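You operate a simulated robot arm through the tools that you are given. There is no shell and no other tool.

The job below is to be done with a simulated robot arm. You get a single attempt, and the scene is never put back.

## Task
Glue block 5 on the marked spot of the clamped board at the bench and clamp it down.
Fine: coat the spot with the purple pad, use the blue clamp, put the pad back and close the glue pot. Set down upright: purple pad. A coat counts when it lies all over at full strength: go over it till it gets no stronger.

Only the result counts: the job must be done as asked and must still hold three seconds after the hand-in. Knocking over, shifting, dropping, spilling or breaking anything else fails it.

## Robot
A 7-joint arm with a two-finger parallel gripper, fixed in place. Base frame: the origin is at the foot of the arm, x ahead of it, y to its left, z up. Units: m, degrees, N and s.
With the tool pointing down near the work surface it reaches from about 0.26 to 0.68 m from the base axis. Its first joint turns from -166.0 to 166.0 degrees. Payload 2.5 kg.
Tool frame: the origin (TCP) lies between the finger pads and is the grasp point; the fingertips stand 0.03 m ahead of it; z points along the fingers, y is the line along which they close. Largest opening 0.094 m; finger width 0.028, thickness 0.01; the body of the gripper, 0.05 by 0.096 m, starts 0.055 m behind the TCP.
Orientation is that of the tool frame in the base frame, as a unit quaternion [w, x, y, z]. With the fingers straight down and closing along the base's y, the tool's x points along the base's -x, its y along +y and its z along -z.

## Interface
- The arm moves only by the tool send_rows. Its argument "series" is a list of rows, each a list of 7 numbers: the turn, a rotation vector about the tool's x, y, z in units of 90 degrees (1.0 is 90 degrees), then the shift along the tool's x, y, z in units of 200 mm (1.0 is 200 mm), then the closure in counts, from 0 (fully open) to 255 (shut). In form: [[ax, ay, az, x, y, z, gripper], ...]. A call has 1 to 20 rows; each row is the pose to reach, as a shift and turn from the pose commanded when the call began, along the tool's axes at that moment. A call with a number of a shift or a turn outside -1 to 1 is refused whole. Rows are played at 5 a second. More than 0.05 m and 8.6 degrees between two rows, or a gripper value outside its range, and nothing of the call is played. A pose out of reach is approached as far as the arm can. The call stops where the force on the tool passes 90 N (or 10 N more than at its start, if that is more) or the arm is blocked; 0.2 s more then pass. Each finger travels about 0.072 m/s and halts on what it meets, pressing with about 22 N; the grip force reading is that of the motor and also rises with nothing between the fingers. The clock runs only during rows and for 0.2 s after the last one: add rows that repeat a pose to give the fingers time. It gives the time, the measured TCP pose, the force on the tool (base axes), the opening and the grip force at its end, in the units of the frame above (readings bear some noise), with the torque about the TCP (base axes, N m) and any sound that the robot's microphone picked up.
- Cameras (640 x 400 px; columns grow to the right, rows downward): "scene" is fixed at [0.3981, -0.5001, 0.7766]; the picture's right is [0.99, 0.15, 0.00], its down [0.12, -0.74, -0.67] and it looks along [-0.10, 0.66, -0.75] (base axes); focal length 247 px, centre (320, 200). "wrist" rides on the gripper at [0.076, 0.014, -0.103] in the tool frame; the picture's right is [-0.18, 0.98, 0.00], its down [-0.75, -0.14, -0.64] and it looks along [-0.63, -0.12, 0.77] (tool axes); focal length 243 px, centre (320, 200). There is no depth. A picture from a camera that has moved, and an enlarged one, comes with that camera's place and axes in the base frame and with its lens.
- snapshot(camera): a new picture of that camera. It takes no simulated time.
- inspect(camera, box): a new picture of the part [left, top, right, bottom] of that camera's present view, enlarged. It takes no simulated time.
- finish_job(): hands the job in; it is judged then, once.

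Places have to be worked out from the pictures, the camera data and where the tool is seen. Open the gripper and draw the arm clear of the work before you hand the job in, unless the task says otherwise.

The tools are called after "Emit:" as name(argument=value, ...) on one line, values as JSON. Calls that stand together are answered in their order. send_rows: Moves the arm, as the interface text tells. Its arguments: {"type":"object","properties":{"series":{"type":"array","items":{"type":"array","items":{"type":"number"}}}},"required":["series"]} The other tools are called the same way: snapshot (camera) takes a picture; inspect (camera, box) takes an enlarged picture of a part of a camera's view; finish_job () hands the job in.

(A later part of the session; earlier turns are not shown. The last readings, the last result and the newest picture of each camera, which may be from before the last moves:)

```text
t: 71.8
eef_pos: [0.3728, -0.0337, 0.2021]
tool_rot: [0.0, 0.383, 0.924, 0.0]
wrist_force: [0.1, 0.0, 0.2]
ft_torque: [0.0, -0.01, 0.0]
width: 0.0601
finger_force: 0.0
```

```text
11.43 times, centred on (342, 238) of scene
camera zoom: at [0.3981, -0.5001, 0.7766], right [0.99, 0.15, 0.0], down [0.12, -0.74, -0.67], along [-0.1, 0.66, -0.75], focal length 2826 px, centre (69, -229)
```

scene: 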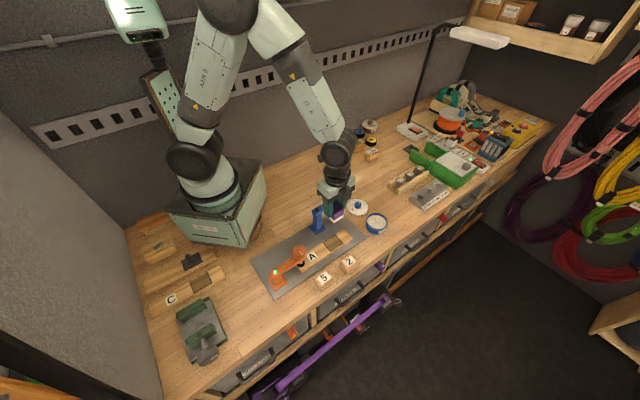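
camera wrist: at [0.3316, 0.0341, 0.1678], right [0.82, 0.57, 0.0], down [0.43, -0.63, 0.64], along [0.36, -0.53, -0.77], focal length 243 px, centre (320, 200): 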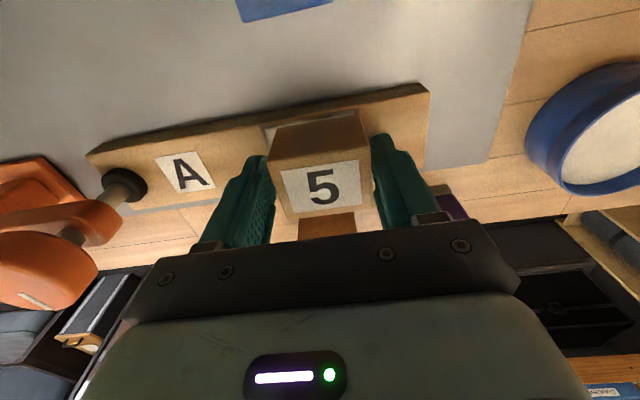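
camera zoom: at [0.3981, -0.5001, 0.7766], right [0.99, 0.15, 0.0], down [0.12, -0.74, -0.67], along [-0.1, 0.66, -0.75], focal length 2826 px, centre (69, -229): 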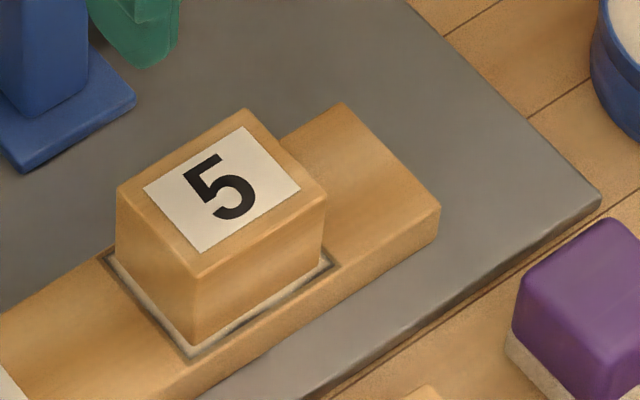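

The block is now centred along the board to within ~0.5 mm and square to it. Next the blue clamp: I rise and turn the gripper so its fingers straddle the blue arm's direction, hovering above the beam for a close look.

Emit:
send_rows(series=[[0, 0, -0.09, 0, 0, -0.15, 92], [0, 0, -0.18, 0, 0, -0.3, 92], [0, 0, -0.27, 0.06, 0.03, -0.3, 92], [0, 0, -0.36, 0.12, 0.06, -0.3, 92], [0, 0, -0.45, 0.18, 0.085, -0.3, 92], [0, 0, -0.54, 0.24, 0.11, -0.3, 92], [0, 0, -0.63, 0.3, 0.14, -0.3, 92], [0, 0, -0.72, 0.36, 0.17, -0.3, 92], [0, 0, -0.81, 0.42, 0.2, -0.3, 92], [0, 0, -0.9, 0.48, 0.227, -0.3, 92], [0, 0, -0.99, 0.48, 0.227, -0.3, 92], [0, 0, -1, 0.48, 0.227, -0.3, 92], [0, 0, -1, 0.48, 0.227, -0.3, 92]])

Emit:
snapshot(camera="wrist")

Emit:
snapshot(camera="scene")

```text
t: 74.6
eef_pos: [0.3374, 0.07, 0.2612]
tool_rot: [0.0, -0.383, 0.924, -0.001]
wrist_force: [0.5, -0.3, -0.3]
ft_torque: [0.02, 0.03, 0.0]
width: 0.0602
finger_force: 0.1
```

```text
taken
camera wrist: at [0.2733, 0.0254, 0.3644], right [-0.57, 0.82, 0.0], down [0.63, 0.43, 0.64], along [0.53, 0.36, -0.77], focal length 243 px, centre (320, 200)
```

wrist: 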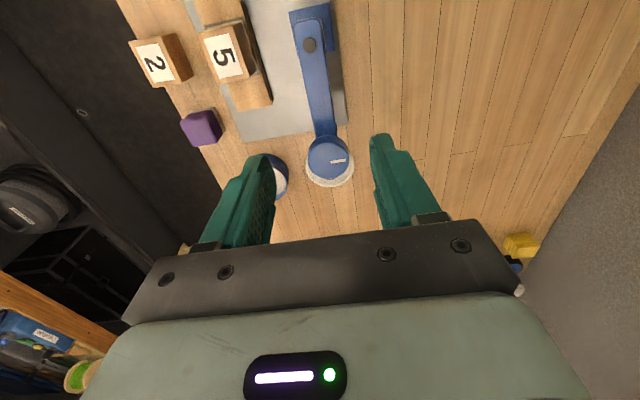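

```text
taken
```

scene: 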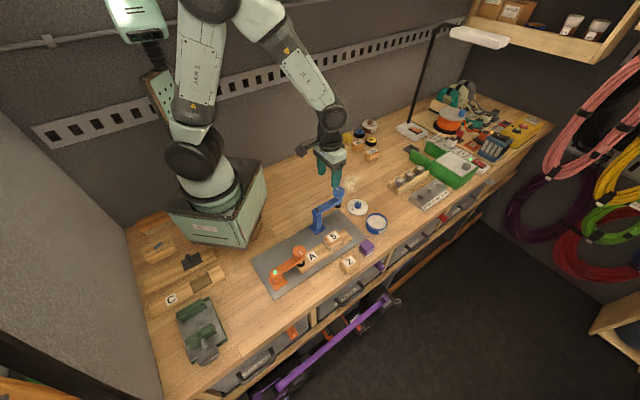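

Emit:
inspect(camera="wrist", box=[270, 0, 390, 100])

Emit:
inspect(camera="wrist", box=[270, 100, 390, 200])

Emit:
inspect(camera="scene", box=[295, 165, 375, 245])

```text
4.00 times, centred on (330, 50) of wrist
camera zoom: at [0.2733, 0.0254, 0.3644], right [-0.57, 0.82, 0.0], down [0.63, 0.43, 0.64], along [0.53, 0.36, -0.77], focal length 970 px, centre (280, 800)
```

zoom: 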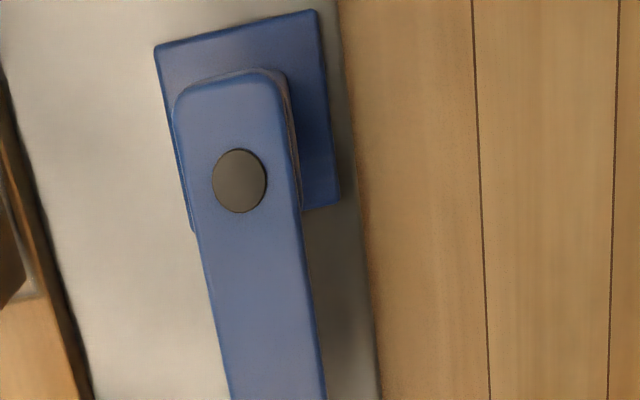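

```text
4.00 times, centred on (330, 150) of wrist
camera zoom: at [0.2733, 0.0254, 0.3644], right [-0.57, 0.82, 0.0], down [0.63, 0.43, 0.64], along [0.53, 0.36, -0.77], focal length 970 px, centre (280, 400)
```

zoom: 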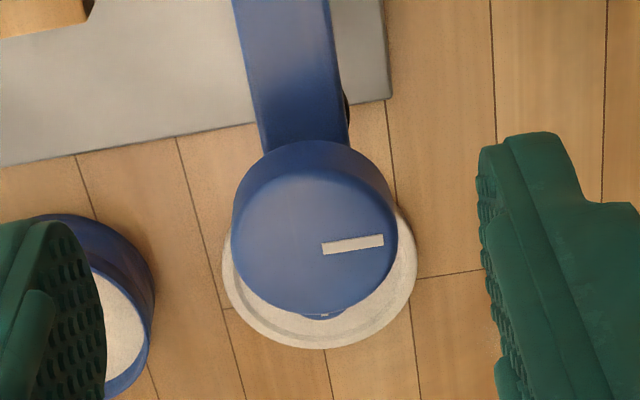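

```text
5.00 times, centred on (335, 205) of scene
camera zoom: at [0.3981, -0.5001, 0.7766], right [0.99, 0.15, 0.0], down [0.12, -0.74, -0.67], along [-0.1, 0.66, -0.75], focal length 1236 px, centre (245, 175)
```

zoom: 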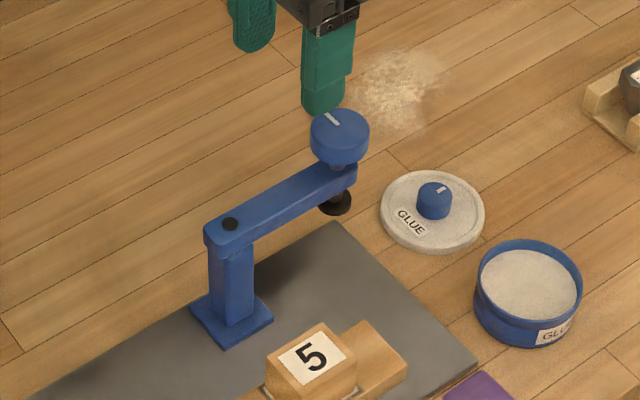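

The pivot is at about (0.3055, 0.036), beam top z≈0.1185, beam ≈ 22 mm wide and pointing exactly along the tool's x axis; the arm length ≈ 0.093 m matches the distance to block 5 after a 90° clockwise swing. I lower the fingers astride the beam between pivot and knob.

Emit:
send_rows(series=[[0, 0, 0, 0, 0, 0.1, 133], [0, 0, 0, 0, 0, 0.28, 133], [0, 0, 0, 0, 0, 0.44, 133], [0, 0, 0, 0, 0, 0.57, 133], [0, 0, 0, 0, 0, 0.64, 133], [0, 0, 0, 0, 0, 0.67, 133], [0, 0, 0, 0, 0, 0.67, 133]])

Emit:
snapshot(camera="wrist")

Emit:
inspect(camera="scene", box=[295, 165, 375, 245])

```text
t: 76.2
eef_pos: [0.3398, 0.07, 0.1277]
tool_rot: [0.0, -0.382, 0.924, 0.001]
wrist_force: [0.4, 0.1, 0.8]
ft_torque: [0.03, -0.02, -0.01]
width: 0.0446
finger_force: 0.0
```

```text
taken
camera wrist: at [0.2746, 0.0253, 0.2302], right [-0.57, 0.82, 0.0], down [0.63, 0.43, 0.64], along [0.53, 0.36, -0.77], focal length 243 px, centre (320, 200)
```

wrist: 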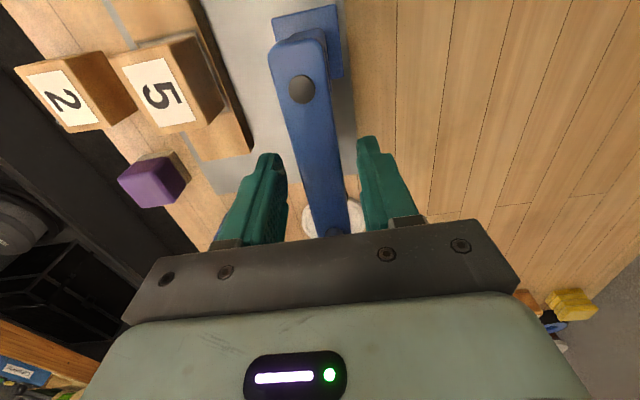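

```text
5.00 times, centred on (335, 205) of scene
camera zoom: at [0.3981, -0.5001, 0.7766], right [0.99, 0.15, 0.0], down [0.12, -0.74, -0.67], along [-0.1, 0.66, -0.75], focal length 1236 px, centre (245, 175)
```

zoom: 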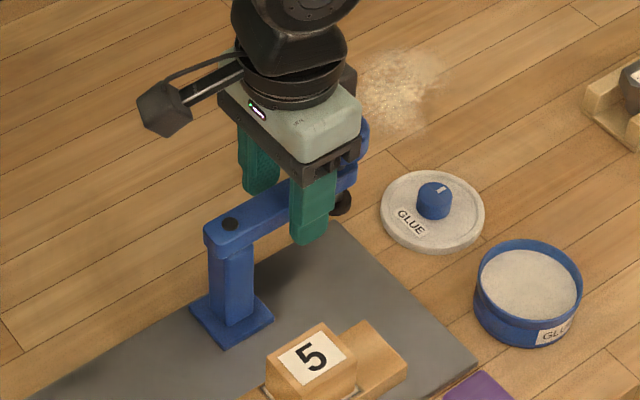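

The fingers straddle the beam cleanly. I narrow them to about 29 mm and swing the first 30° clockwise around the pivot, checking forces.

Emit:
send_rows(series=[[0, 0, 0, 0, 0, 0, 176], [0, 0, 0, 0, 0, 0, 176], [0, 0, 0.0556, 0.0009, -0.0203, 0, 176], [0, 0, 0.1111, 0.0035, -0.0405, 0, 176], [0, 0, 0.1667, 0.0079, -0.0603, 0, 176], [0, 0, 0.2222, 0.0141, -0.0797, 0, 176], [0, 0, 0.2778, 0.0218, -0.0985, 0, 176], [0, 0, 0.3333, 0.0312, -0.1165, 0, 176], [0, 0, 0.3333, 0.0312, -0.1165, 0, 176]])

Emit:
snapshot(camera="wrist")

Emit:
inspect(camera="scene", box=[295, 165, 375, 245])

```text
t: 78.2
eef_pos: [0.3499, 0.0484, 0.1295]
tool_rot: [0.0, -0.13, 0.992, 0.0]
wrist_force: [1.1, 1.6, 0.6]
ft_torque: [0.06, 0.0, 0.01]
width: 0.0306
finger_force: 0.6
```

```text
taken
camera wrist: at [0.2727, 0.0422, 0.2315], right [-0.08, 1.0, 0.0], down [0.76, 0.06, 0.64], along [0.64, 0.05, -0.77], focal length 243 px, centre (320, 200)
```

wrist: 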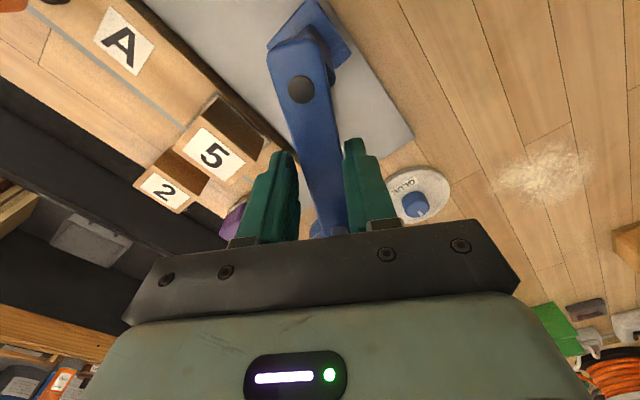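

```text
5.00 times, centred on (335, 205) of scene
camera zoom: at [0.3981, -0.5001, 0.7766], right [0.99, 0.15, 0.0], down [0.12, -0.74, -0.67], along [-0.1, 0.66, -0.75], focal length 1236 px, centre (245, 175)
```

zoom: 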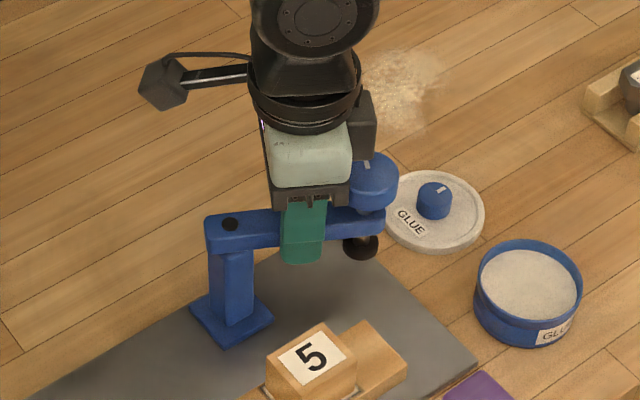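

The arm follows freely (1–2 N). I swing another 35°, stopping short of the block to check the foot's clearance.

Emit:
send_rows(series=[[0, 0, 0.0556, 0.0009, -0.0203, 0, 176], [0, 0, 0.1111, 0.0035, -0.0405, 0, 176], [0, 0, 0.1667, 0.0079, -0.0603, 0, 176], [0, 0, 0.2222, 0.0141, -0.0797, 0, 176], [0, 0, 0.2778, 0.0218, -0.0985, 0, 176], [0, 0, 0.3333, 0.0312, -0.1165, 0, 176], [0, 0, 0.3889, 0.0421, -0.1336, 0, 176], [0, 0, 0.3889, 0.0421, -0.1336, 0, 176]])

Emit:
snapshot(camera="wrist")

Emit:
inspect(camera="scene", box=[295, 185, 375, 265])

```text
t: 80.0
eef_pos: [0.3489, 0.0213, 0.1273]
tool_rot: [0.0, 0.174, 0.985, 0.0]
wrist_force: [1.2, 2.8, -1.5]
ft_torque: [0.03, -0.02, 0.05]
width: 0.0306
finger_force: 0.8
```

```text
taken
camera wrist: at [0.2819, 0.06, 0.2309], right [0.51, 0.86, 0.0], down [0.66, -0.39, 0.64], along [0.55, -0.33, -0.77], focal length 243 px, centre (320, 200)
```

wrist: 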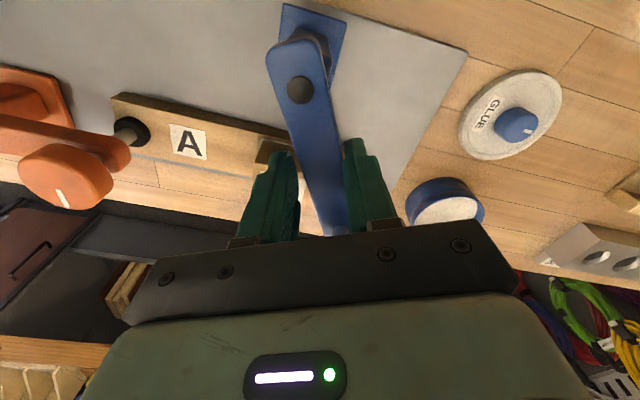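

```text
5.00 times, centred on (335, 225) of scene
camera zoom: at [0.3981, -0.5001, 0.7766], right [0.99, 0.15, 0.0], down [0.12, -0.74, -0.67], along [-0.1, 0.66, -0.75], focal length 1236 px, centre (245, 75)
```

zoom: 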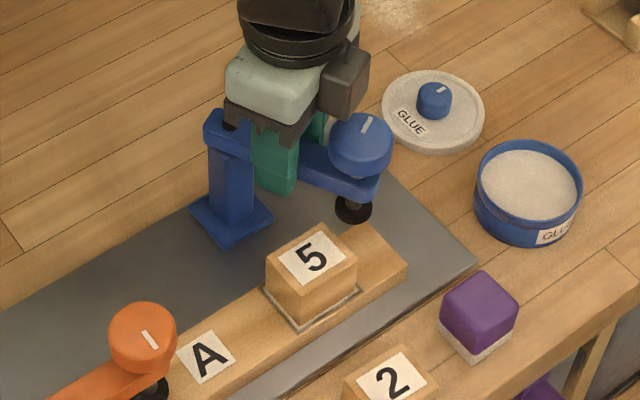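

I zoom in on the foot and the block's top edge to judge the vertical clearance before sweeping over the block.

Emit:
inspect(camera="scene", box=[342, 200, 378, 236])

Emit:
inspect(camera="scene", box=[330, 205, 380, 255])

```text
11.11 times, centred on (360, 218) of scene
camera zoom: at [0.3981, -0.5001, 0.7766], right [0.99, 0.15, 0.0], down [0.12, -0.74, -0.67], along [-0.1, 0.66, -0.75], focal length 2748 px, centre (-124, 0)
```

zoom: 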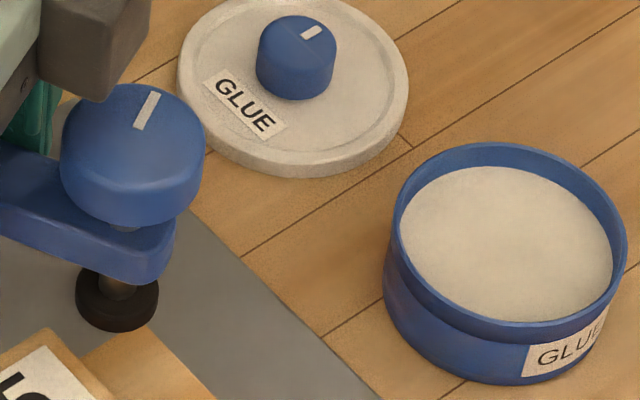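

```text
8.00 times, centred on (355, 230) of scene
camera zoom: at [0.3981, -0.5001, 0.7766], right [0.99, 0.15, 0.0], down [0.12, -0.74, -0.67], along [-0.1, 0.66, -0.75], focal length 1978 px, centre (40, -40)
```

zoom: 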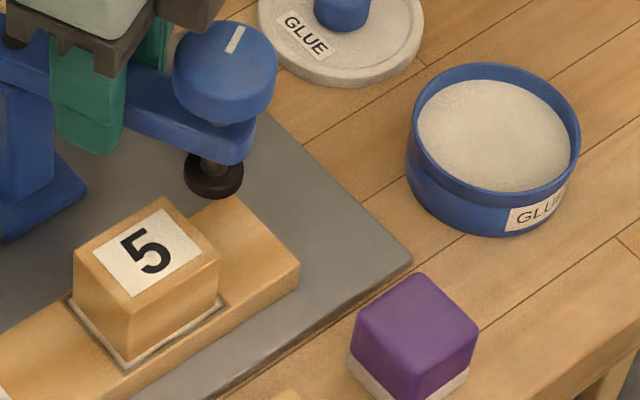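

The foot's underside appears at z≈0.073–0.077 versus the block top at ≈0.068, so it should pass. I advance slowly in 2° steps and watch the force.

Emit:
send_rows(series=[[0, 0, 0.0222, 0.0001, -0.0081, 0, 176], [0, 0, 0.0444, 0.0006, -0.0163, 0, 176], [0, 0, 0.0667, 0.0013, -0.0244, 0, 176], [0, 0, 0.0889, 0.0023, -0.0324, 0, 176], [0, 0, 0.0889, 0.0023, -0.0324, 0, 176]])

Emit:
inspect(camera="scene", box=[325, 200, 375, 250])

```text
t: 81.2
eef_pos: [0.3469, 0.0144, 0.1282]
tool_rot: [-0.001, 0.242, 0.97, 0.001]
wrist_force: [0.5, 2.0, -0.2]
ft_torque: [0.04, -0.07, 0.01]
width: 0.0305
finger_force: 1.1
```

```text
8.00 times, centred on (350, 225) of scene
camera zoom: at [0.3981, -0.5001, 0.7766], right [0.99, 0.15, 0.0], down [0.12, -0.74, -0.67], along [-0.1, 0.66, -0.75], focal length 1978 px, centre (80, 0)
```

zoom: 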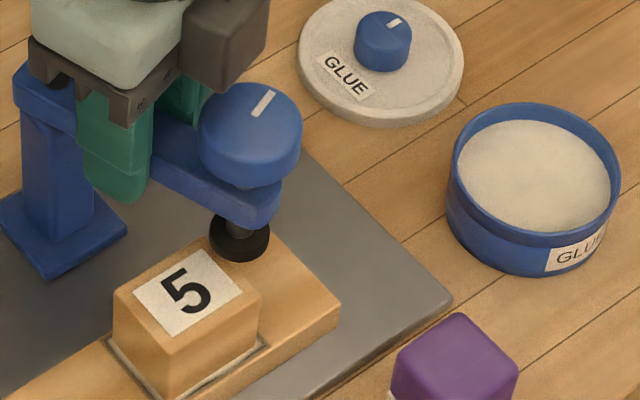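

No extra force; the foot is about to pass over the block's edge. I continue in 2° steps.

Emit:
send_rows(series=[[0, 0, 0.0222, 0.0001, -0.0081, 0, 176], [0, 0, 0.0444, 0.0006, -0.0163, 0, 176], [0, 0, 0.0667, 0.0013, -0.0244, 0, 176], [0, 0, 0.0889, 0.0023, -0.0324, 0, 176], [0, 0, 0.0889, 0.0023, -0.0324, 0, 176]])

Emit:
inspect(camera="scene", box=[325, 200, 375, 250])

```text
t: 82.4
eef_pos: [0.3426, 0.0092, 0.1283]
tool_rot: [0.0, 0.309, 0.951, 0.0]
wrist_force: [1.2, 2.9, -1.3]
ft_torque: [0.02, 0.01, 0.03]
width: 0.0304
finger_force: 1.5
```

```text
8.00 times, centred on (350, 225) of scene
camera zoom: at [0.3981, -0.5001, 0.7766], right [0.99, 0.15, 0.0], down [0.12, -0.74, -0.67], along [-0.1, 0.66, -0.75], focal length 1978 px, centre (80, 0)
```

zoom: 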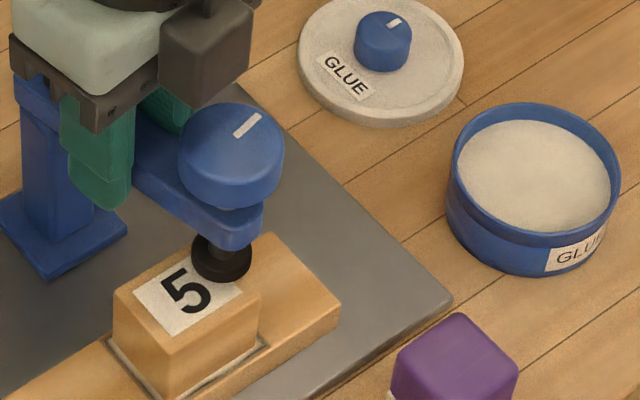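

The foot glides over the block without touching. I continue the remaining ~10° toward the block's centre.

Emit:
send_rows(series=[[0, 0, 0.0222, 0.0001, -0.0081, 0, 176], [0, 0, 0.0444, 0.0006, -0.0163, 0, 176], [0, 0, 0.0667, 0.0013, -0.0244, 0, 176], [0, 0, 0.0889, 0.0023, -0.0324, 0, 176], [0, 0, 0.1111, 0.0035, -0.0405, 0, 176], [0, 0, 0.1111, 0.0035, -0.0405, 0, 176]])

Emit:
inspect(camera="scene", box=[325, 200, 375, 250])

Emit:
snapshot(camera="wrist")

```text
t: 83.8
eef_pos: [0.3386, 0.0028, 0.1268]
tool_rot: [0.0, 0.391, 0.92, 0.0]
wrist_force: [-0.4, -0.4, 0.0]
ft_torque: [0.0, 0.01, 0.01]
width: 0.0288
finger_force: 0.1
```

```text
8.00 times, centred on (350, 225) of scene
camera zoom: at [0.3981, -0.5001, 0.7766], right [0.99, 0.15, 0.0], down [0.12, -0.74, -0.67], along [-0.1, 0.66, -0.75], focal length 1978 px, centre (80, 0)
```

zoom: 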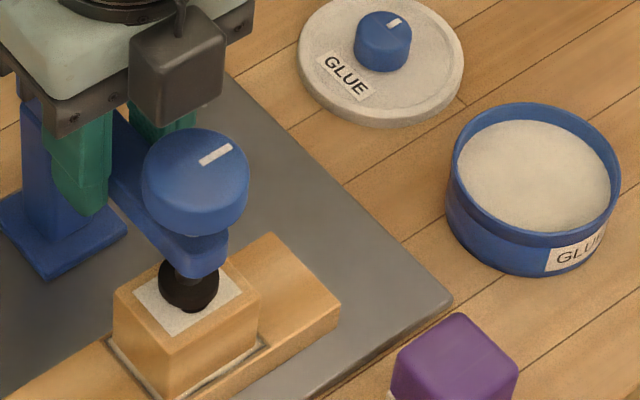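

```text
taken
camera wrist: at [0.2943, 0.0674, 0.2306], right [0.84, 0.55, 0.0], down [0.42, -0.64, 0.64], along [0.35, -0.54, -0.77], focal length 243 px, centre (320, 200)
```

wrist: 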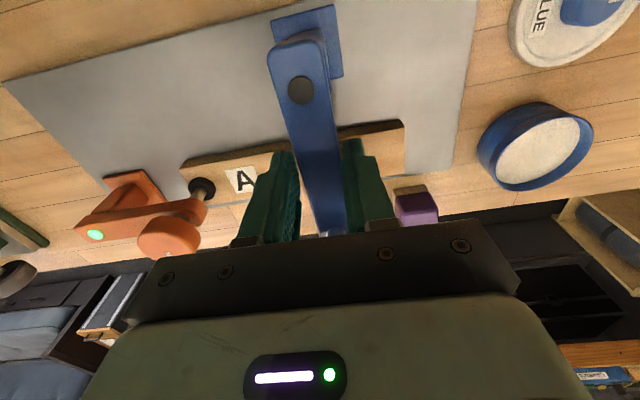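

The foot is now centred above block 5's label and the arm points straight across the board. I open the fingers, lift off the beam, and go above the knob with the gripper turned so its fingers will close along the arm.

Emit:
send_rows(series=[[0, 0, 0, 0, 0, 0, 140], [0, 0, 0, 0, 0, 0, 119], [0, 0, 0, 0, 0, -0.1, 119], [0, 0, 0, 0, 0, -0.3, 119], [0, 0, 0, 0, 0, -0.5, 119], [0, 0, -0.09, -0.04, 0, -0.7, 119], [0, 0, -0.18, -0.08, 0, -0.8, 119], [0, 0, -0.27, -0.12, 0, -0.865, 119], [0, 0, -0.36, -0.16, 0, -0.865, 119], [0, 0, -0.45, -0.2, 0, -0.865, 119], [0, 0, -0.54, -0.2345, 0, -0.865, 119], [0, 0, -0.63, -0.2345, 0, -0.865, 119], [0, 0, -0.72, -0.2345, 0, -0.865, 119], [0, 0, -0.81, -0.2345, 0, -0.865, 119], [0, 0, -0.9, -0.2345, 0, -0.865, 119], [0, 0, -0.99, -0.2345, 0, -0.865, 119], [0, 0, -0.99, -0.2345, 0, -0.865, 119]])

Emit:
snapshot(camera="wrist")

Emit:
inspect(camera="wrist", box=[260, 40, 380, 160])

Emit:
inspect(camera="scene", box=[290, 180, 390, 270])

```text
t: 87.4
eef_pos: [0.3701, -0.0308, 0.301]
tool_rot: [-0.001, -0.369, 0.929, 0.0]
wrist_force: [0.3, -0.4, 0.9]
ft_torque: [0.01, -0.04, 0.01]
width: 0.0499
finger_force: 0.1
```

```text
taken
camera wrist: at [0.3046, -0.0727, 0.4038], right [-0.54, 0.84, 0.0], down [0.65, 0.41, 0.64], along [0.54, 0.35, -0.77], focal length 243 px, centre (320, 200)
```

wrist: 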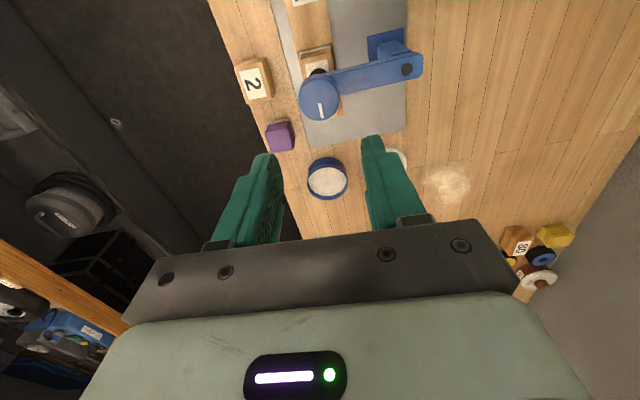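

```text
3.33 times, centred on (320, 100) of wrist
camera zoom: at [0.3046, -0.0727, 0.4038], right [-0.54, 0.84, 0.0], down [0.65, 0.41, 0.64], along [0.54, 0.35, -0.77], focal length 809 px, centre (320, 533)
```

zoom: 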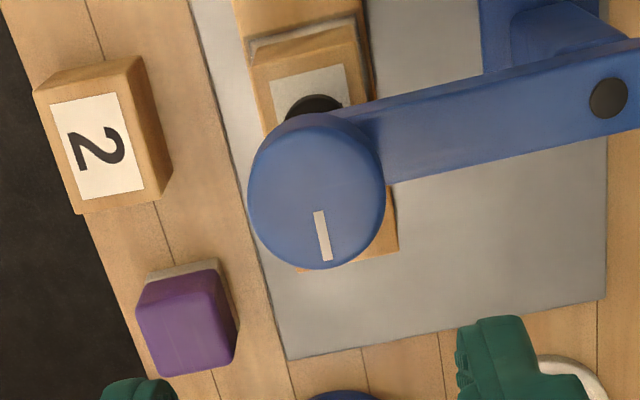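

```text
4.44 times, centred on (340, 225) of scene
camera zoom: at [0.3981, -0.5001, 0.7766], right [0.99, 0.15, 0.0], down [0.12, -0.74, -0.67], along [-0.1, 0.66, -0.75], focal length 1099 px, centre (231, 89)
```

zoom: 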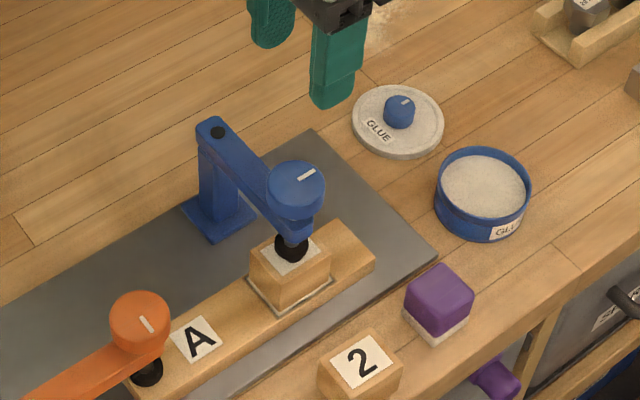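

The knob (radius ≈ 21 mm) is centred about 3 mm from the tool axis. I correct, open to 55 mm and come down around the knob with fingertips at about z≈0.136, well above the beam.

Emit:
send_rows(series=[[0, 0, 0, -0.0125, -0.0095, 0, 106], [0, 0, 0, -0.0125, -0.0095, 0.2, 106], [0, 0, 0, -0.0125, -0.0095, 0.4, 106], [0, 0, 0, -0.0125, -0.0095, 0.55, 106], [0, 0, 0, -0.0125, -0.0095, 0.64, 106], [0, 0, 0, -0.0125, -0.0095, 0.674, 106], [0, 0, 0, -0.0125, -0.0095, 0.674, 106]])

Emit:
snapshot(camera="wrist")

Emit:
inspect(camera="scene", box=[290, 180, 390, 270])

```text
t: 89.0
eef_pos: [0.3754, -0.0308, 0.1665]
tool_rot: [0.0, -0.367, 0.93, 0.0]
wrist_force: [0.0, -0.1, -0.8]
ft_torque: [-0.01, -0.03, -0.01]
width: 0.0549
finger_force: 0.1
```

```text
taken
camera wrist: at [0.3086, -0.073, 0.2697], right [-0.54, 0.84, 0.0], down [0.65, 0.41, 0.64], along [0.54, 0.35, -0.77], focal length 243 px, centre (320, 200)
```

wrist: 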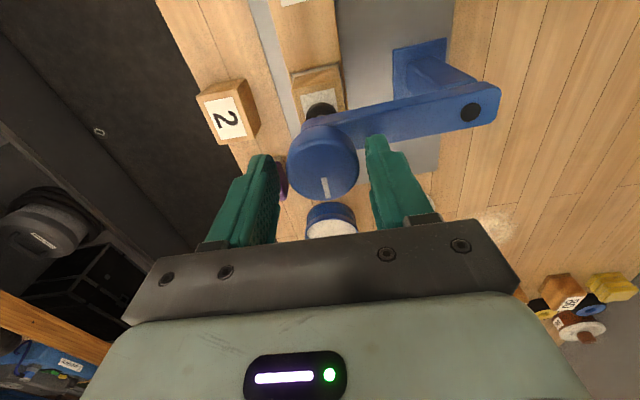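

```text
4.44 times, centred on (340, 225) of scene
camera zoom: at [0.3981, -0.5001, 0.7766], right [0.99, 0.15, 0.0], down [0.12, -0.74, -0.67], along [-0.1, 0.66, -0.75], focal length 1099 px, centre (231, 89)
```

zoom: 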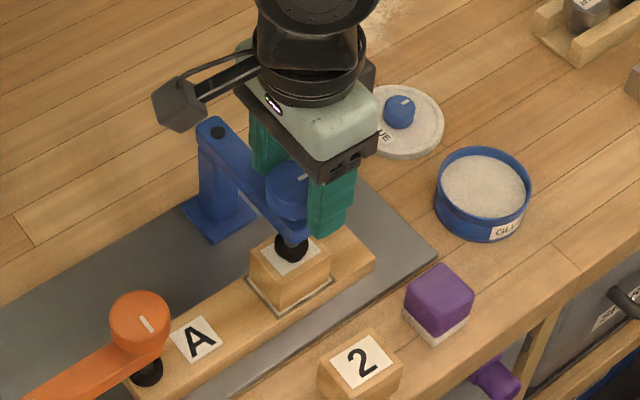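

I zoom in on the knob between the fingers to check centring along the finger width.

Emit:
inspect(camera="wrist", box=[260, 100, 400, 220])

Emit:
inspect(camera="scene", box=[325, 200, 375, 250])

```text
3.33 times, centred on (330, 160) of wrist
camera zoom: at [0.3086, -0.073, 0.2697], right [-0.54, 0.84, 0.0], down [0.65, 0.41, 0.64], along [0.54, 0.35, -0.77], focal length 809 px, centre (287, 333)
```

zoom: 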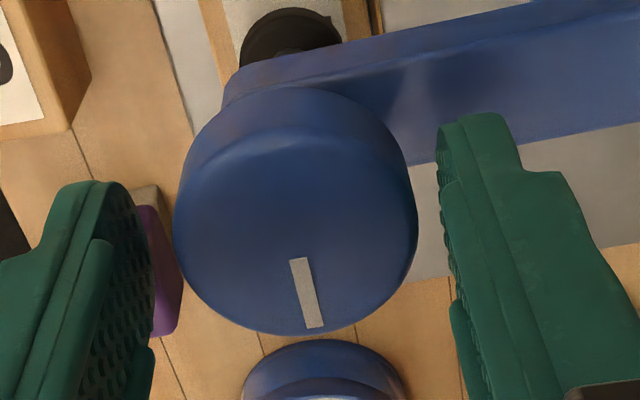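

```text
8.00 times, centred on (350, 225) of scene
camera zoom: at [0.3981, -0.5001, 0.7766], right [0.99, 0.15, 0.0], down [0.12, -0.74, -0.67], along [-0.1, 0.66, -0.75], focal length 1978 px, centre (80, 0)
```

zoom: 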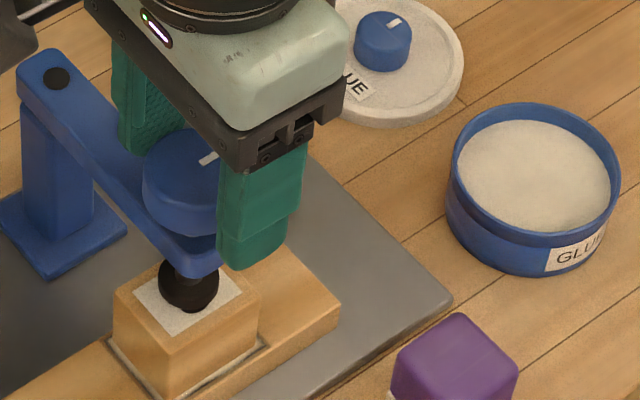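

The knob top is at z≈0.155 and is centred within ~2 mm; I make the small correction and close the fingers on it.

Emit:
send_rows(series=[[0, 0, 0, 0.005, 0.009, 0, 106], [0, 0, 0, 0.005, 0.009, 0, 120], [0, 0, 0, 0.005, 0.009, 0, 140], [0, 0, 0, 0.005, 0.009, 0, 255], [0, 0, 0, 0.005, 0.009, 0, 255], [0, 0, 0, 0.005, 0.009, 0, 255]])

Emit:
inspect(camera="wrist", box=[260, 100, 400, 220])

```text
t: 90.4
eef_pos: [0.3725, -0.0314, 0.1668]
tool_rot: [0.001, -0.368, 0.93, 0.0]
wrist_force: [6.6, -5.7, -1.1]
ft_torque: [-0.17, -0.16, -0.01]
width: 0.0409
finger_force: 45.0
```

```text
3.33 times, centred on (330, 160) of wrist
camera zoom: at [0.3061, -0.0727, 0.2699], right [-0.54, 0.84, 0.0], down [0.65, 0.41, 0.64], along [0.54, 0.34, -0.77], focal length 809 px, centre (287, 333)
```

zoom: 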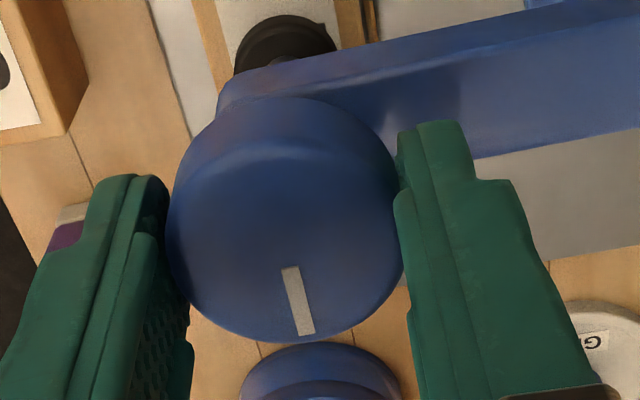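

The knob is gripped (40.9 mm). I turn it 45° clockwise (seen from above) in small steps and watch torque, force and foot.

Emit:
send_rows(series=[[0, 0, 0.0556, 0, 0, 0, 255], [0, 0, 0.1111, 0, 0, 0, 255], [0, 0, 0.1667, 0, 0, 0, 255], [0, 0, 0.2222, 0, 0, 0, 255], [0, 0, 0.2778, 0, 0, 0, 255], [0, 0, 0.3333, 0, 0, 0, 255], [0, 0, 0.3889, 0, 0, 0, 255], [0, 0, 0.4444, 0, 0, 0, 255], [0, 0, 0.5, 0, 0, 0, 255], [0, 0, 0.5, 0, 0, 0, 255]])

Emit:
snapshot(camera="wrist")

Emit:
inspect(camera="scene", box=[325, 200, 375, 250])

```text
t: 92.6
eef_pos: [0.3728, -0.0295, 0.1661]
tool_rot: [0.0, 0.017, 1.0, 0.001]
wrist_force: [15.4, -14.2, -21.1]
ft_torque: [-0.36, -0.47, 0.0]
width: 0.0411
finger_force: 45.4
```

```text
taken
camera wrist: at [0.2957, -0.0138, 0.2689], right [0.22, 0.98, 0.0], down [0.75, -0.17, 0.64], along [0.63, -0.14, -0.77], focal length 243 px, centre (320, 200)
```

wrist: 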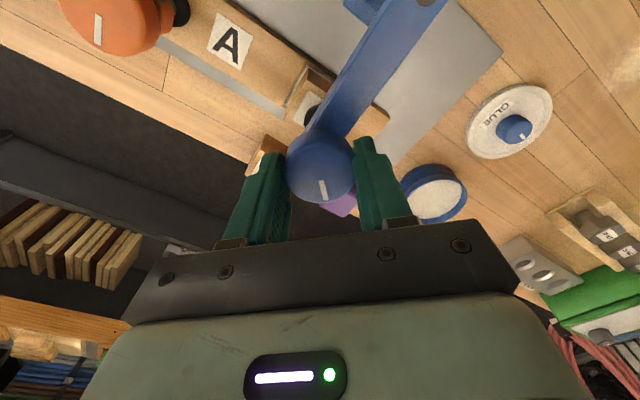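

```text
8.00 times, centred on (350, 225) of scene
camera zoom: at [0.3981, -0.5001, 0.7766], right [0.99, 0.15, 0.0], down [0.12, -0.74, -0.67], along [-0.1, 0.66, -0.75], focal length 1978 px, centre (80, 0)
```

zoom: 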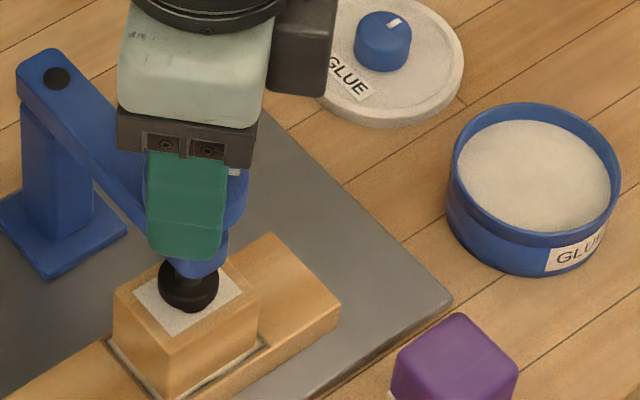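

Turning clockwise pulls the tool down (−21 N): the spindle is screwing downward, so this is the clamping direction. I continue to turn while following it down slightly.

Emit:
send_rows(series=[[0, 0, 0, 0, 0, 0.005, 255], [0, 0, 0, 0, 0, 0.01, 255], [0, 0, 0, 0, 0, 0.01, 255]])

```text
t: 93.4
eef_pos: [0.3733, -0.0303, 0.1645]
tool_rot: [0.0, 0.017, 1.0, 0.0]
wrist_force: [10.2, -11.4, 8.5]
ft_torque: [-0.25, -0.05, 0.01]
width: 0.0412
finger_force: 45.1
```

Following 2 mm down brings the axial force to about zero-plus, i.e. about 1.4 mm per 45°. I turn another 45° with a small descent and relieve the sideways force.

Emit:
send_rows(series=[[0, 0, 0.0556, -0.0035, -0.0035, 0, 255], [0, 0, 0.1111, -0.0035, -0.0035, 0, 255], [0, 0, 0.1667, -0.0035, -0.0035, 0, 255], [0, 0, 0.2222, -0.0035, -0.0035, 0.001, 255], [0, 0, 0.2778, -0.0035, -0.0035, 0.0015, 255], [0, 0, 0.3333, -0.0035, -0.0035, 0.002, 255], [0, 0, 0.3889, -0.0035, -0.0035, 0.003, 255], [0, 0, 0.4444, -0.0035, -0.0035, 0.004, 255], [0, 0, 0.5, -0.0035, -0.0035, 0.005, 255], [0, 0, 0.5, -0.0035, -0.0035, 0.005, 255]])

Emit:
inspect(camera="scene", box=[325, 200, 375, 250])

Emit:
snapshot(camera="wrist")

```text
t: 95.6
eef_pos: [0.3722, -0.0292, 0.1633]
tool_rot: [0.002, 0.398, 0.918, 0.0]
wrist_force: [10.0, 9.2, 0.6]
ft_torque: [0.25, -0.2, -0.01]
width: 0.0409
finger_force: 45.0
```

```text
8.00 times, centred on (350, 225) of scene
camera zoom: at [0.3981, -0.5001, 0.7766], right [0.99, 0.15, 0.0], down [0.12, -0.74, -0.67], along [-0.1, 0.66, -0.75], focal length 1978 px, centre (80, 0)
```

zoom: 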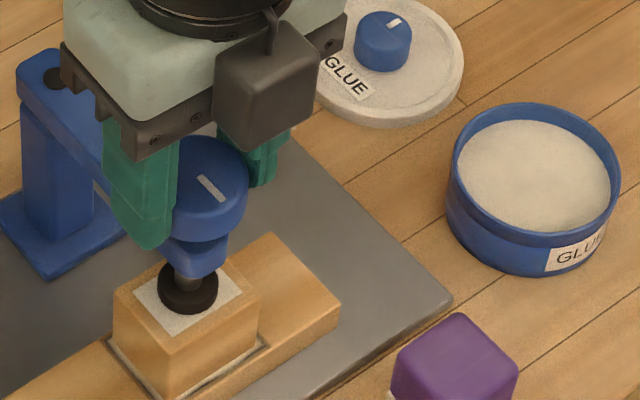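

```text
taken
camera wrist: at [0.3297, 0.0349, 0.2658], right [0.84, 0.54, 0.0], down [0.41, -0.65, 0.64], along [0.35, -0.54, -0.77], focal length 243 px, centre (320, 200)
```

wrist: 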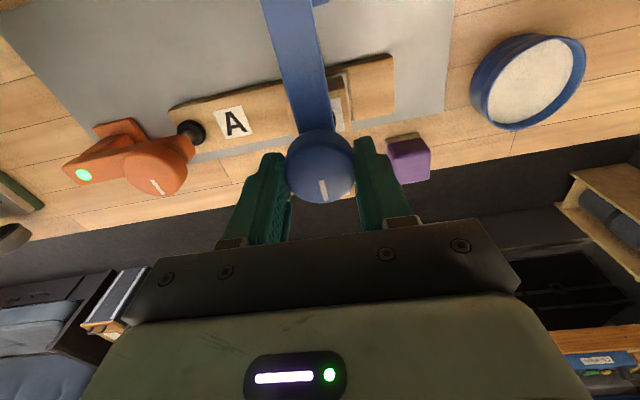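

90° done; the foot has come down about 3 mm (≈12 mm per turn) with the force now near zero. I relieve the sideways load, open the fingers around the knob, and rotate back 90° for a second grip.

Emit:
send_rows(series=[[0, 0, 0, 0, 0.005, 0, 255], [0, 0, 0, 0, 0.005, 0, 130], [0, 0, 0, 0, 0.005, 0, 106], [0, 0, 0, 0, 0.005, 0, 106], [0, 0, -0.09, 0, 0.005, 0, 106], [0, 0, -0.18, 0, 0.005, 0, 106], [0, 0, -0.27, 0, 0.005, 0, 106], [0, 0, -0.36, 0, 0.005, 0, 106], [0, 0, -0.45, 0, 0.005, 0, 106], [0, 0, -0.54, 0, 0.005, 0, 106], [0, 0, -0.63, 0, 0.005, 0, 106], [0, 0, -0.72, 0, 0.005, 0, 106], [0, 0, -0.81, 0, 0.005, 0, 106], [0, 0, -0.9, 0, 0.005, 0, 106], [0, 0, -0.99, 0, 0.005, 0, 106], [0, 0, -0.99, 0, 0.005, 0, 106]])

Emit:
inspect(camera="wrist", box=[260, 100, 400, 220])

Emit:
inspect(camera="scene", box=[325, 200, 375, 250])

```text
t: 99.0
eef_pos: [0.3731, -0.0307, 0.1629]
tool_rot: [0.0, -0.362, 0.932, 0.0]
wrist_force: [-0.4, -0.2, -0.2]
ft_torque: [-0.02, -0.02, 0.0]
width: 0.0547
finger_force: 0.0
```

```text
3.33 times, centred on (330, 160) of wrist
camera zoom: at [0.307, -0.0715, 0.2666], right [-0.53, 0.85, 0.0], down [0.65, 0.4, 0.64], along [0.55, 0.34, -0.77], focal length 809 px, centre (287, 333)
```

zoom: 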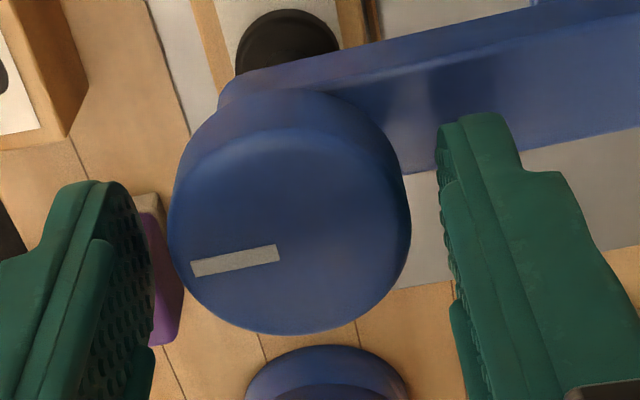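

```text
8.00 times, centred on (350, 225) of scene
camera zoom: at [0.3981, -0.5001, 0.7766], right [0.99, 0.15, 0.0], down [0.12, -0.74, -0.67], along [-0.1, 0.66, -0.75], focal length 1978 px, centre (80, 0)
```

zoom: 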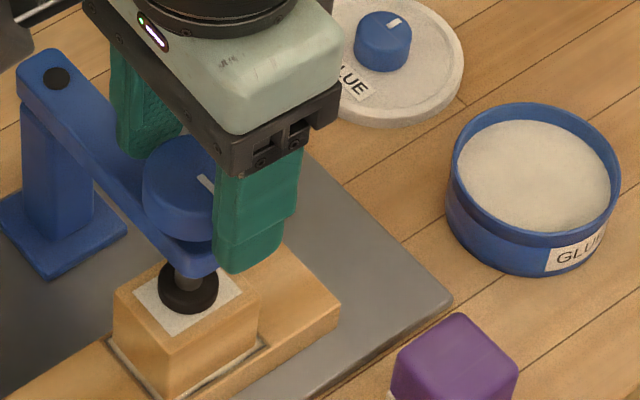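

The knob mark has turned 90° with the grip. I grip again and turn 45° more clockwise, descending 1.5 mm along with it.

Emit:
send_rows(series=[[0, 0, 0, 0.003, 0.002, 0, 130], [0, 0, 0, 0.003, 0.002, 0, 255], [0, 0, 0, 0.003, 0.002, 0, 255], [0, 0, 0, 0.003, 0.002, 0, 255], [0, 0, 0.0556, 0.003, 0.002, 0.0008, 255], [0, 0, 0.1111, 0.003, 0.002, 0.0017, 255], [0, 0, 0.1667, 0.003, 0.002, 0.0025, 255], [0, 0, 0.2222, 0.003, 0.002, 0.0033, 255], [0, 0, 0.2778, 0.003, 0.002, 0.0042, 255], [0, 0, 0.3333, 0.003, 0.002, 0.005, 255], [0, 0, 0.3889, 0.003, 0.002, 0.0058, 255], [0, 0, 0.4444, 0.003, 0.002, 0.0067, 255], [0, 0, 0.5, 0.003, 0.002, 0.0075, 255], [0, 0, 0.5, 0.003, 0.002, 0.0075, 255]])

Emit:
inspect(camera="scene", box=[325, 200, 375, 250])

```text
t: 102.0
eef_pos: [0.374, -0.0296, 0.1626]
tool_rot: [0.001, 0.025, 1.0, 0.0]
wrist_force: [6.9, -8.2, -4.1]
ft_torque: [-0.26, -0.17, 0.05]
width: 0.0407
finger_force: 44.8
```

```text
8.00 times, centred on (350, 225) of scene
camera zoom: at [0.3981, -0.5001, 0.7766], right [0.99, 0.15, 0.0], down [0.12, -0.74, -0.67], along [-0.1, 0.66, -0.75], focal length 1978 px, centre (80, 0)
```

zoom: 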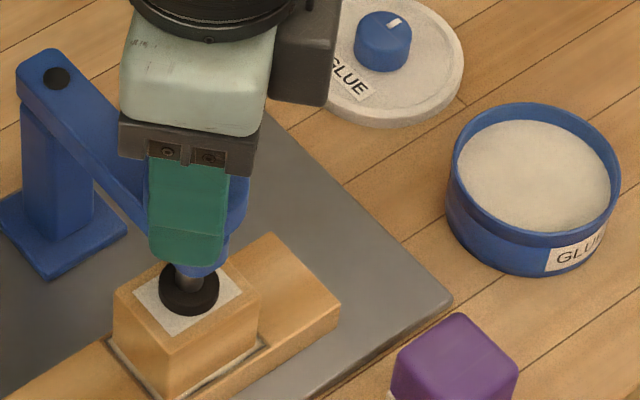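

The spindle extends further and forces are small. I turn on another 45° with the same descent.

Emit:
send_rows(series=[[0, 0, 0.0556, -0.002, -0.002, 0.0008, 255], [0, 0, 0.1111, -0.002, -0.002, 0.0017, 255], [0, 0, 0.1667, -0.002, -0.002, 0.0025, 255], [0, 0, 0.2222, -0.002, -0.002, 0.0033, 255], [0, 0, 0.2778, -0.002, -0.002, 0.0042, 255], [0, 0, 0.3333, -0.002, -0.002, 0.005, 255], [0, 0, 0.3889, -0.002, -0.002, 0.0058, 255], [0, 0, 0.4444, -0.002, -0.002, 0.0067, 255], [0, 0, 0.5, -0.002, -0.002, 0.0075, 255], [0, 0, 0.5, -0.002, -0.002, 0.0075, 255]])

Emit:
inspect(camera="scene", box=[325, 200, 375, 250])

Emit:
snapshot(camera="wrist")

```text
t: 104.2
eef_pos: [0.3727, -0.0294, 0.1606]
tool_rot: [0.0, 0.406, 0.914, 0.001]
wrist_force: [-2.7, -5.5, 31.8]
ft_torque: [-0.07, 0.22, -0.03]
width: 0.0406
finger_force: 45.0
```

```text
8.00 times, centred on (350, 225) of scene
camera zoom: at [0.3981, -0.5001, 0.7766], right [0.99, 0.15, 0.0], down [0.12, -0.74, -0.67], along [-0.1, 0.66, -0.75], focal length 1978 px, centre (80, 0)
```

zoom: 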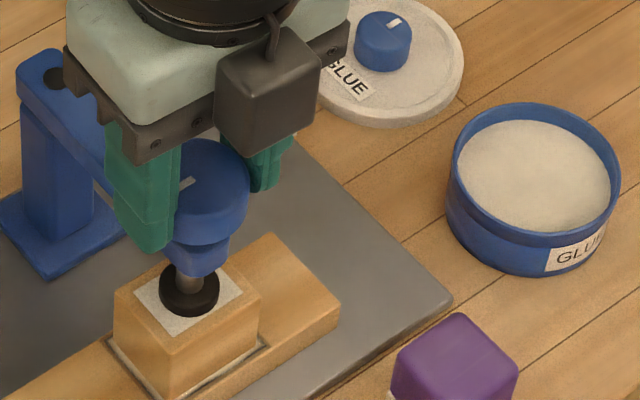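

```text
taken
camera wrist: at [0.3319, 0.0355, 0.2631], right [0.85, 0.52, 0.0], down [0.4, -0.65, 0.64], along [0.34, -0.55, -0.77], focal length 243 px, centre (320, 200)
```

wrist: 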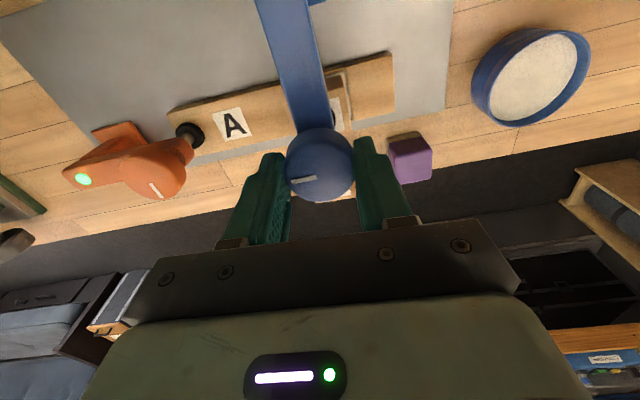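

Now +32 N upward: the spindle no longer goes down at the same rate, so the foot is probably meeting the block. I relieve the axial load by 2 mm, then turn on without descending, in a short increment.

Emit:
send_rows(series=[[0, 0, 0, 0, 0, -0.005, 255], [0, 0, 0, 0, 0, -0.01, 255], [0, 0, 0, 0, 0, -0.01, 255]])

Emit:
inspect(camera="scene", box=[320, 215, 360, 250])

```text
t: 105.0
eef_pos: [0.3724, -0.0306, 0.1603]
tool_rot: [0.001, 0.405, 0.914, 0.0]
wrist_force: [10.9, -7.7, -21.0]
ft_torque: [-0.6, -0.66, -0.01]
width: 0.0408
finger_force: 44.6
```

```text
11.43 times, centred on (340, 232) of scene
camera zoom: at [0.3981, -0.5001, 0.7766], right [0.99, 0.15, 0.0], down [0.12, -0.74, -0.67], along [-0.1, 0.66, -0.75], focal length 2826 px, centre (91, -171)
```

zoom: 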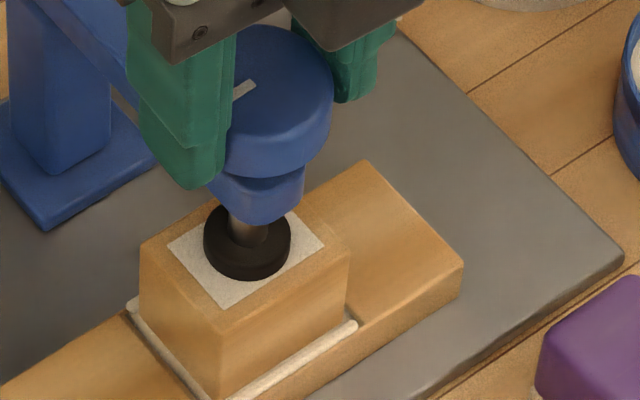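

A white glue bead has been squeezed out around the block – the foot is pressing on it. I balance the axial load and look at the clamp's indicator light.

Emit:
send_rows(series=[[0, 0, 0, 0, 0, 0.004, 255], [0, 0, 0, 0, 0, 0.004, 255]])

Emit:
inspect(camera="scene", box=[305, 190, 365, 250])

Emit:
snapshot(camera="wrist")

```text
t: 105.6
eef_pos: [0.3723, -0.0298, 0.1618]
tool_rot: [0.0, 0.405, 0.914, 0.001]
wrist_force: [13.0, -9.9, -23.7]
ft_torque: [-0.54, -0.53, 0.01]
width: 0.0408
finger_force: 45.2
```

```text
6.67 times, centred on (335, 220) of scene
camera zoom: at [0.3981, -0.5001, 0.7766], right [0.99, 0.15, 0.0], down [0.12, -0.74, -0.67], along [-0.1, 0.66, -0.75], focal length 1648 px, centre (220, 67)
```

zoom: 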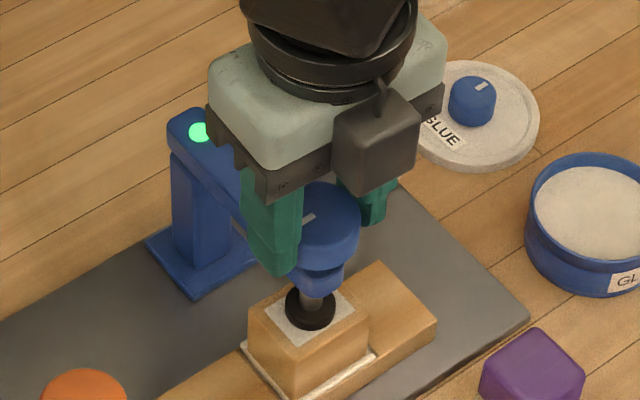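

```text
taken
camera wrist: at [0.3318, 0.0353, 0.2639], right [0.85, 0.52, 0.0], down [0.4, -0.65, 0.64], along [0.34, -0.55, -0.77], focal length 243 px, centre (320, 200)
```

wrist: 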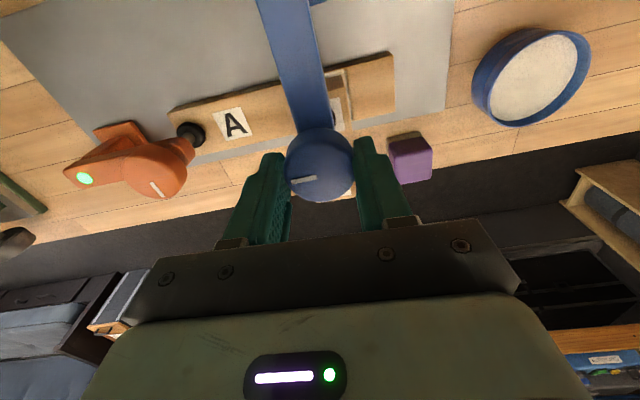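

The blue clamp's light is green: it is clamped. I open the fingers and rise straight off the knob, then check that the light stays on.

Emit:
send_rows(series=[[0, 0, 0, 0, 0, 0.004, 255], [0, 0, 0, 0, 0, 0.004, 130], [0, 0, 0, 0, 0, 0.004, 106], [0, 0, 0, 0, 0, 0.004, 106], [0, 0, 0, 0, 0, -0.1, 106], [0, 0, 0, 0, 0, -0.3, 106], [0, 0, 0, 0, 0, -0.5, 106], [0, 0, 0, 0, 0, -0.7, 106], [0, 0, 0, 0, 0, -0.7, 106]])

Emit:
inspect(camera="scene", box=[280, 180, 400, 270])

Emit:
inspect(camera="scene", box=[320, 215, 360, 250])

Emit:
snapshot(camera="wrist")

```text
t: 107.6
eef_pos: [0.3731, -0.0319, 0.3001]
tool_rot: [0.0, 0.404, 0.915, -0.001]
wrist_force: [0.5, 1.5, -0.6]
ft_torque: [0.0, -0.02, 0.04]
width: 0.0549
finger_force: 0.0
```

```text
4.44 times, centred on (340, 225) of scene
camera zoom: at [0.3981, -0.5001, 0.7766], right [0.99, 0.15, 0.0], down [0.12, -0.74, -0.67], along [-0.1, 0.66, -0.75], focal length 1099 px, centre (231, 89)
```

zoom: 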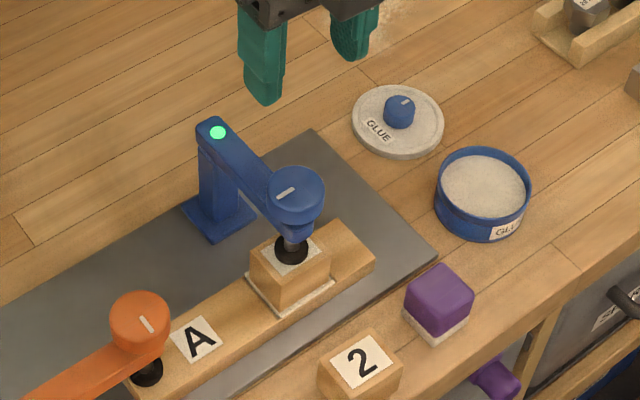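

```text
11.43 times, centred on (340, 232) of scene
camera zoom: at [0.3981, -0.5001, 0.7766], right [0.99, 0.15, 0.0], down [0.12, -0.74, -0.67], along [-0.1, 0.66, -0.75], focal length 2826 px, centre (91, -171)
```

zoom: 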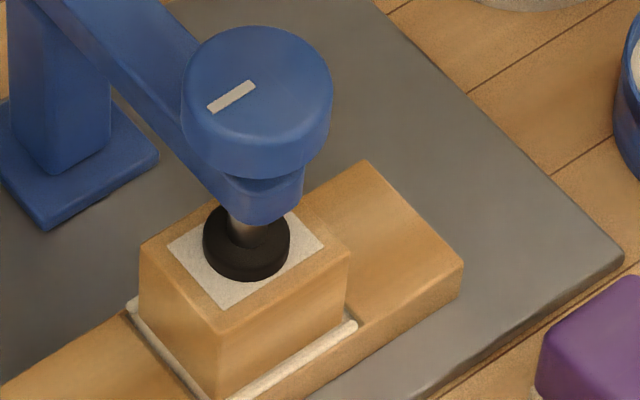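

```text
taken
camera wrist: at [0.3326, 0.0333, 0.4032], right [0.85, 0.52, 0.0], down [0.4, -0.65, 0.64], along [0.34, -0.55, -0.77], focal length 243 px, centre (320, 200)
```

wrist: 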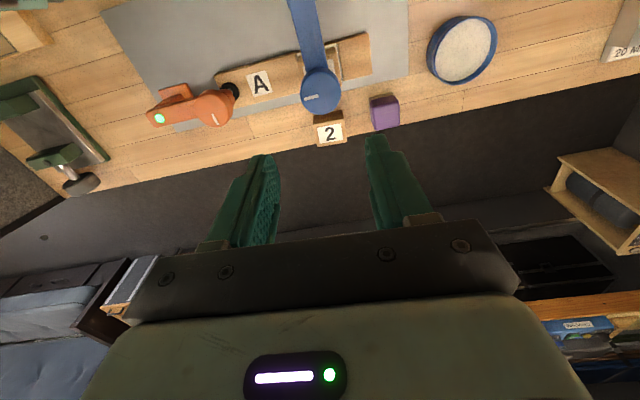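

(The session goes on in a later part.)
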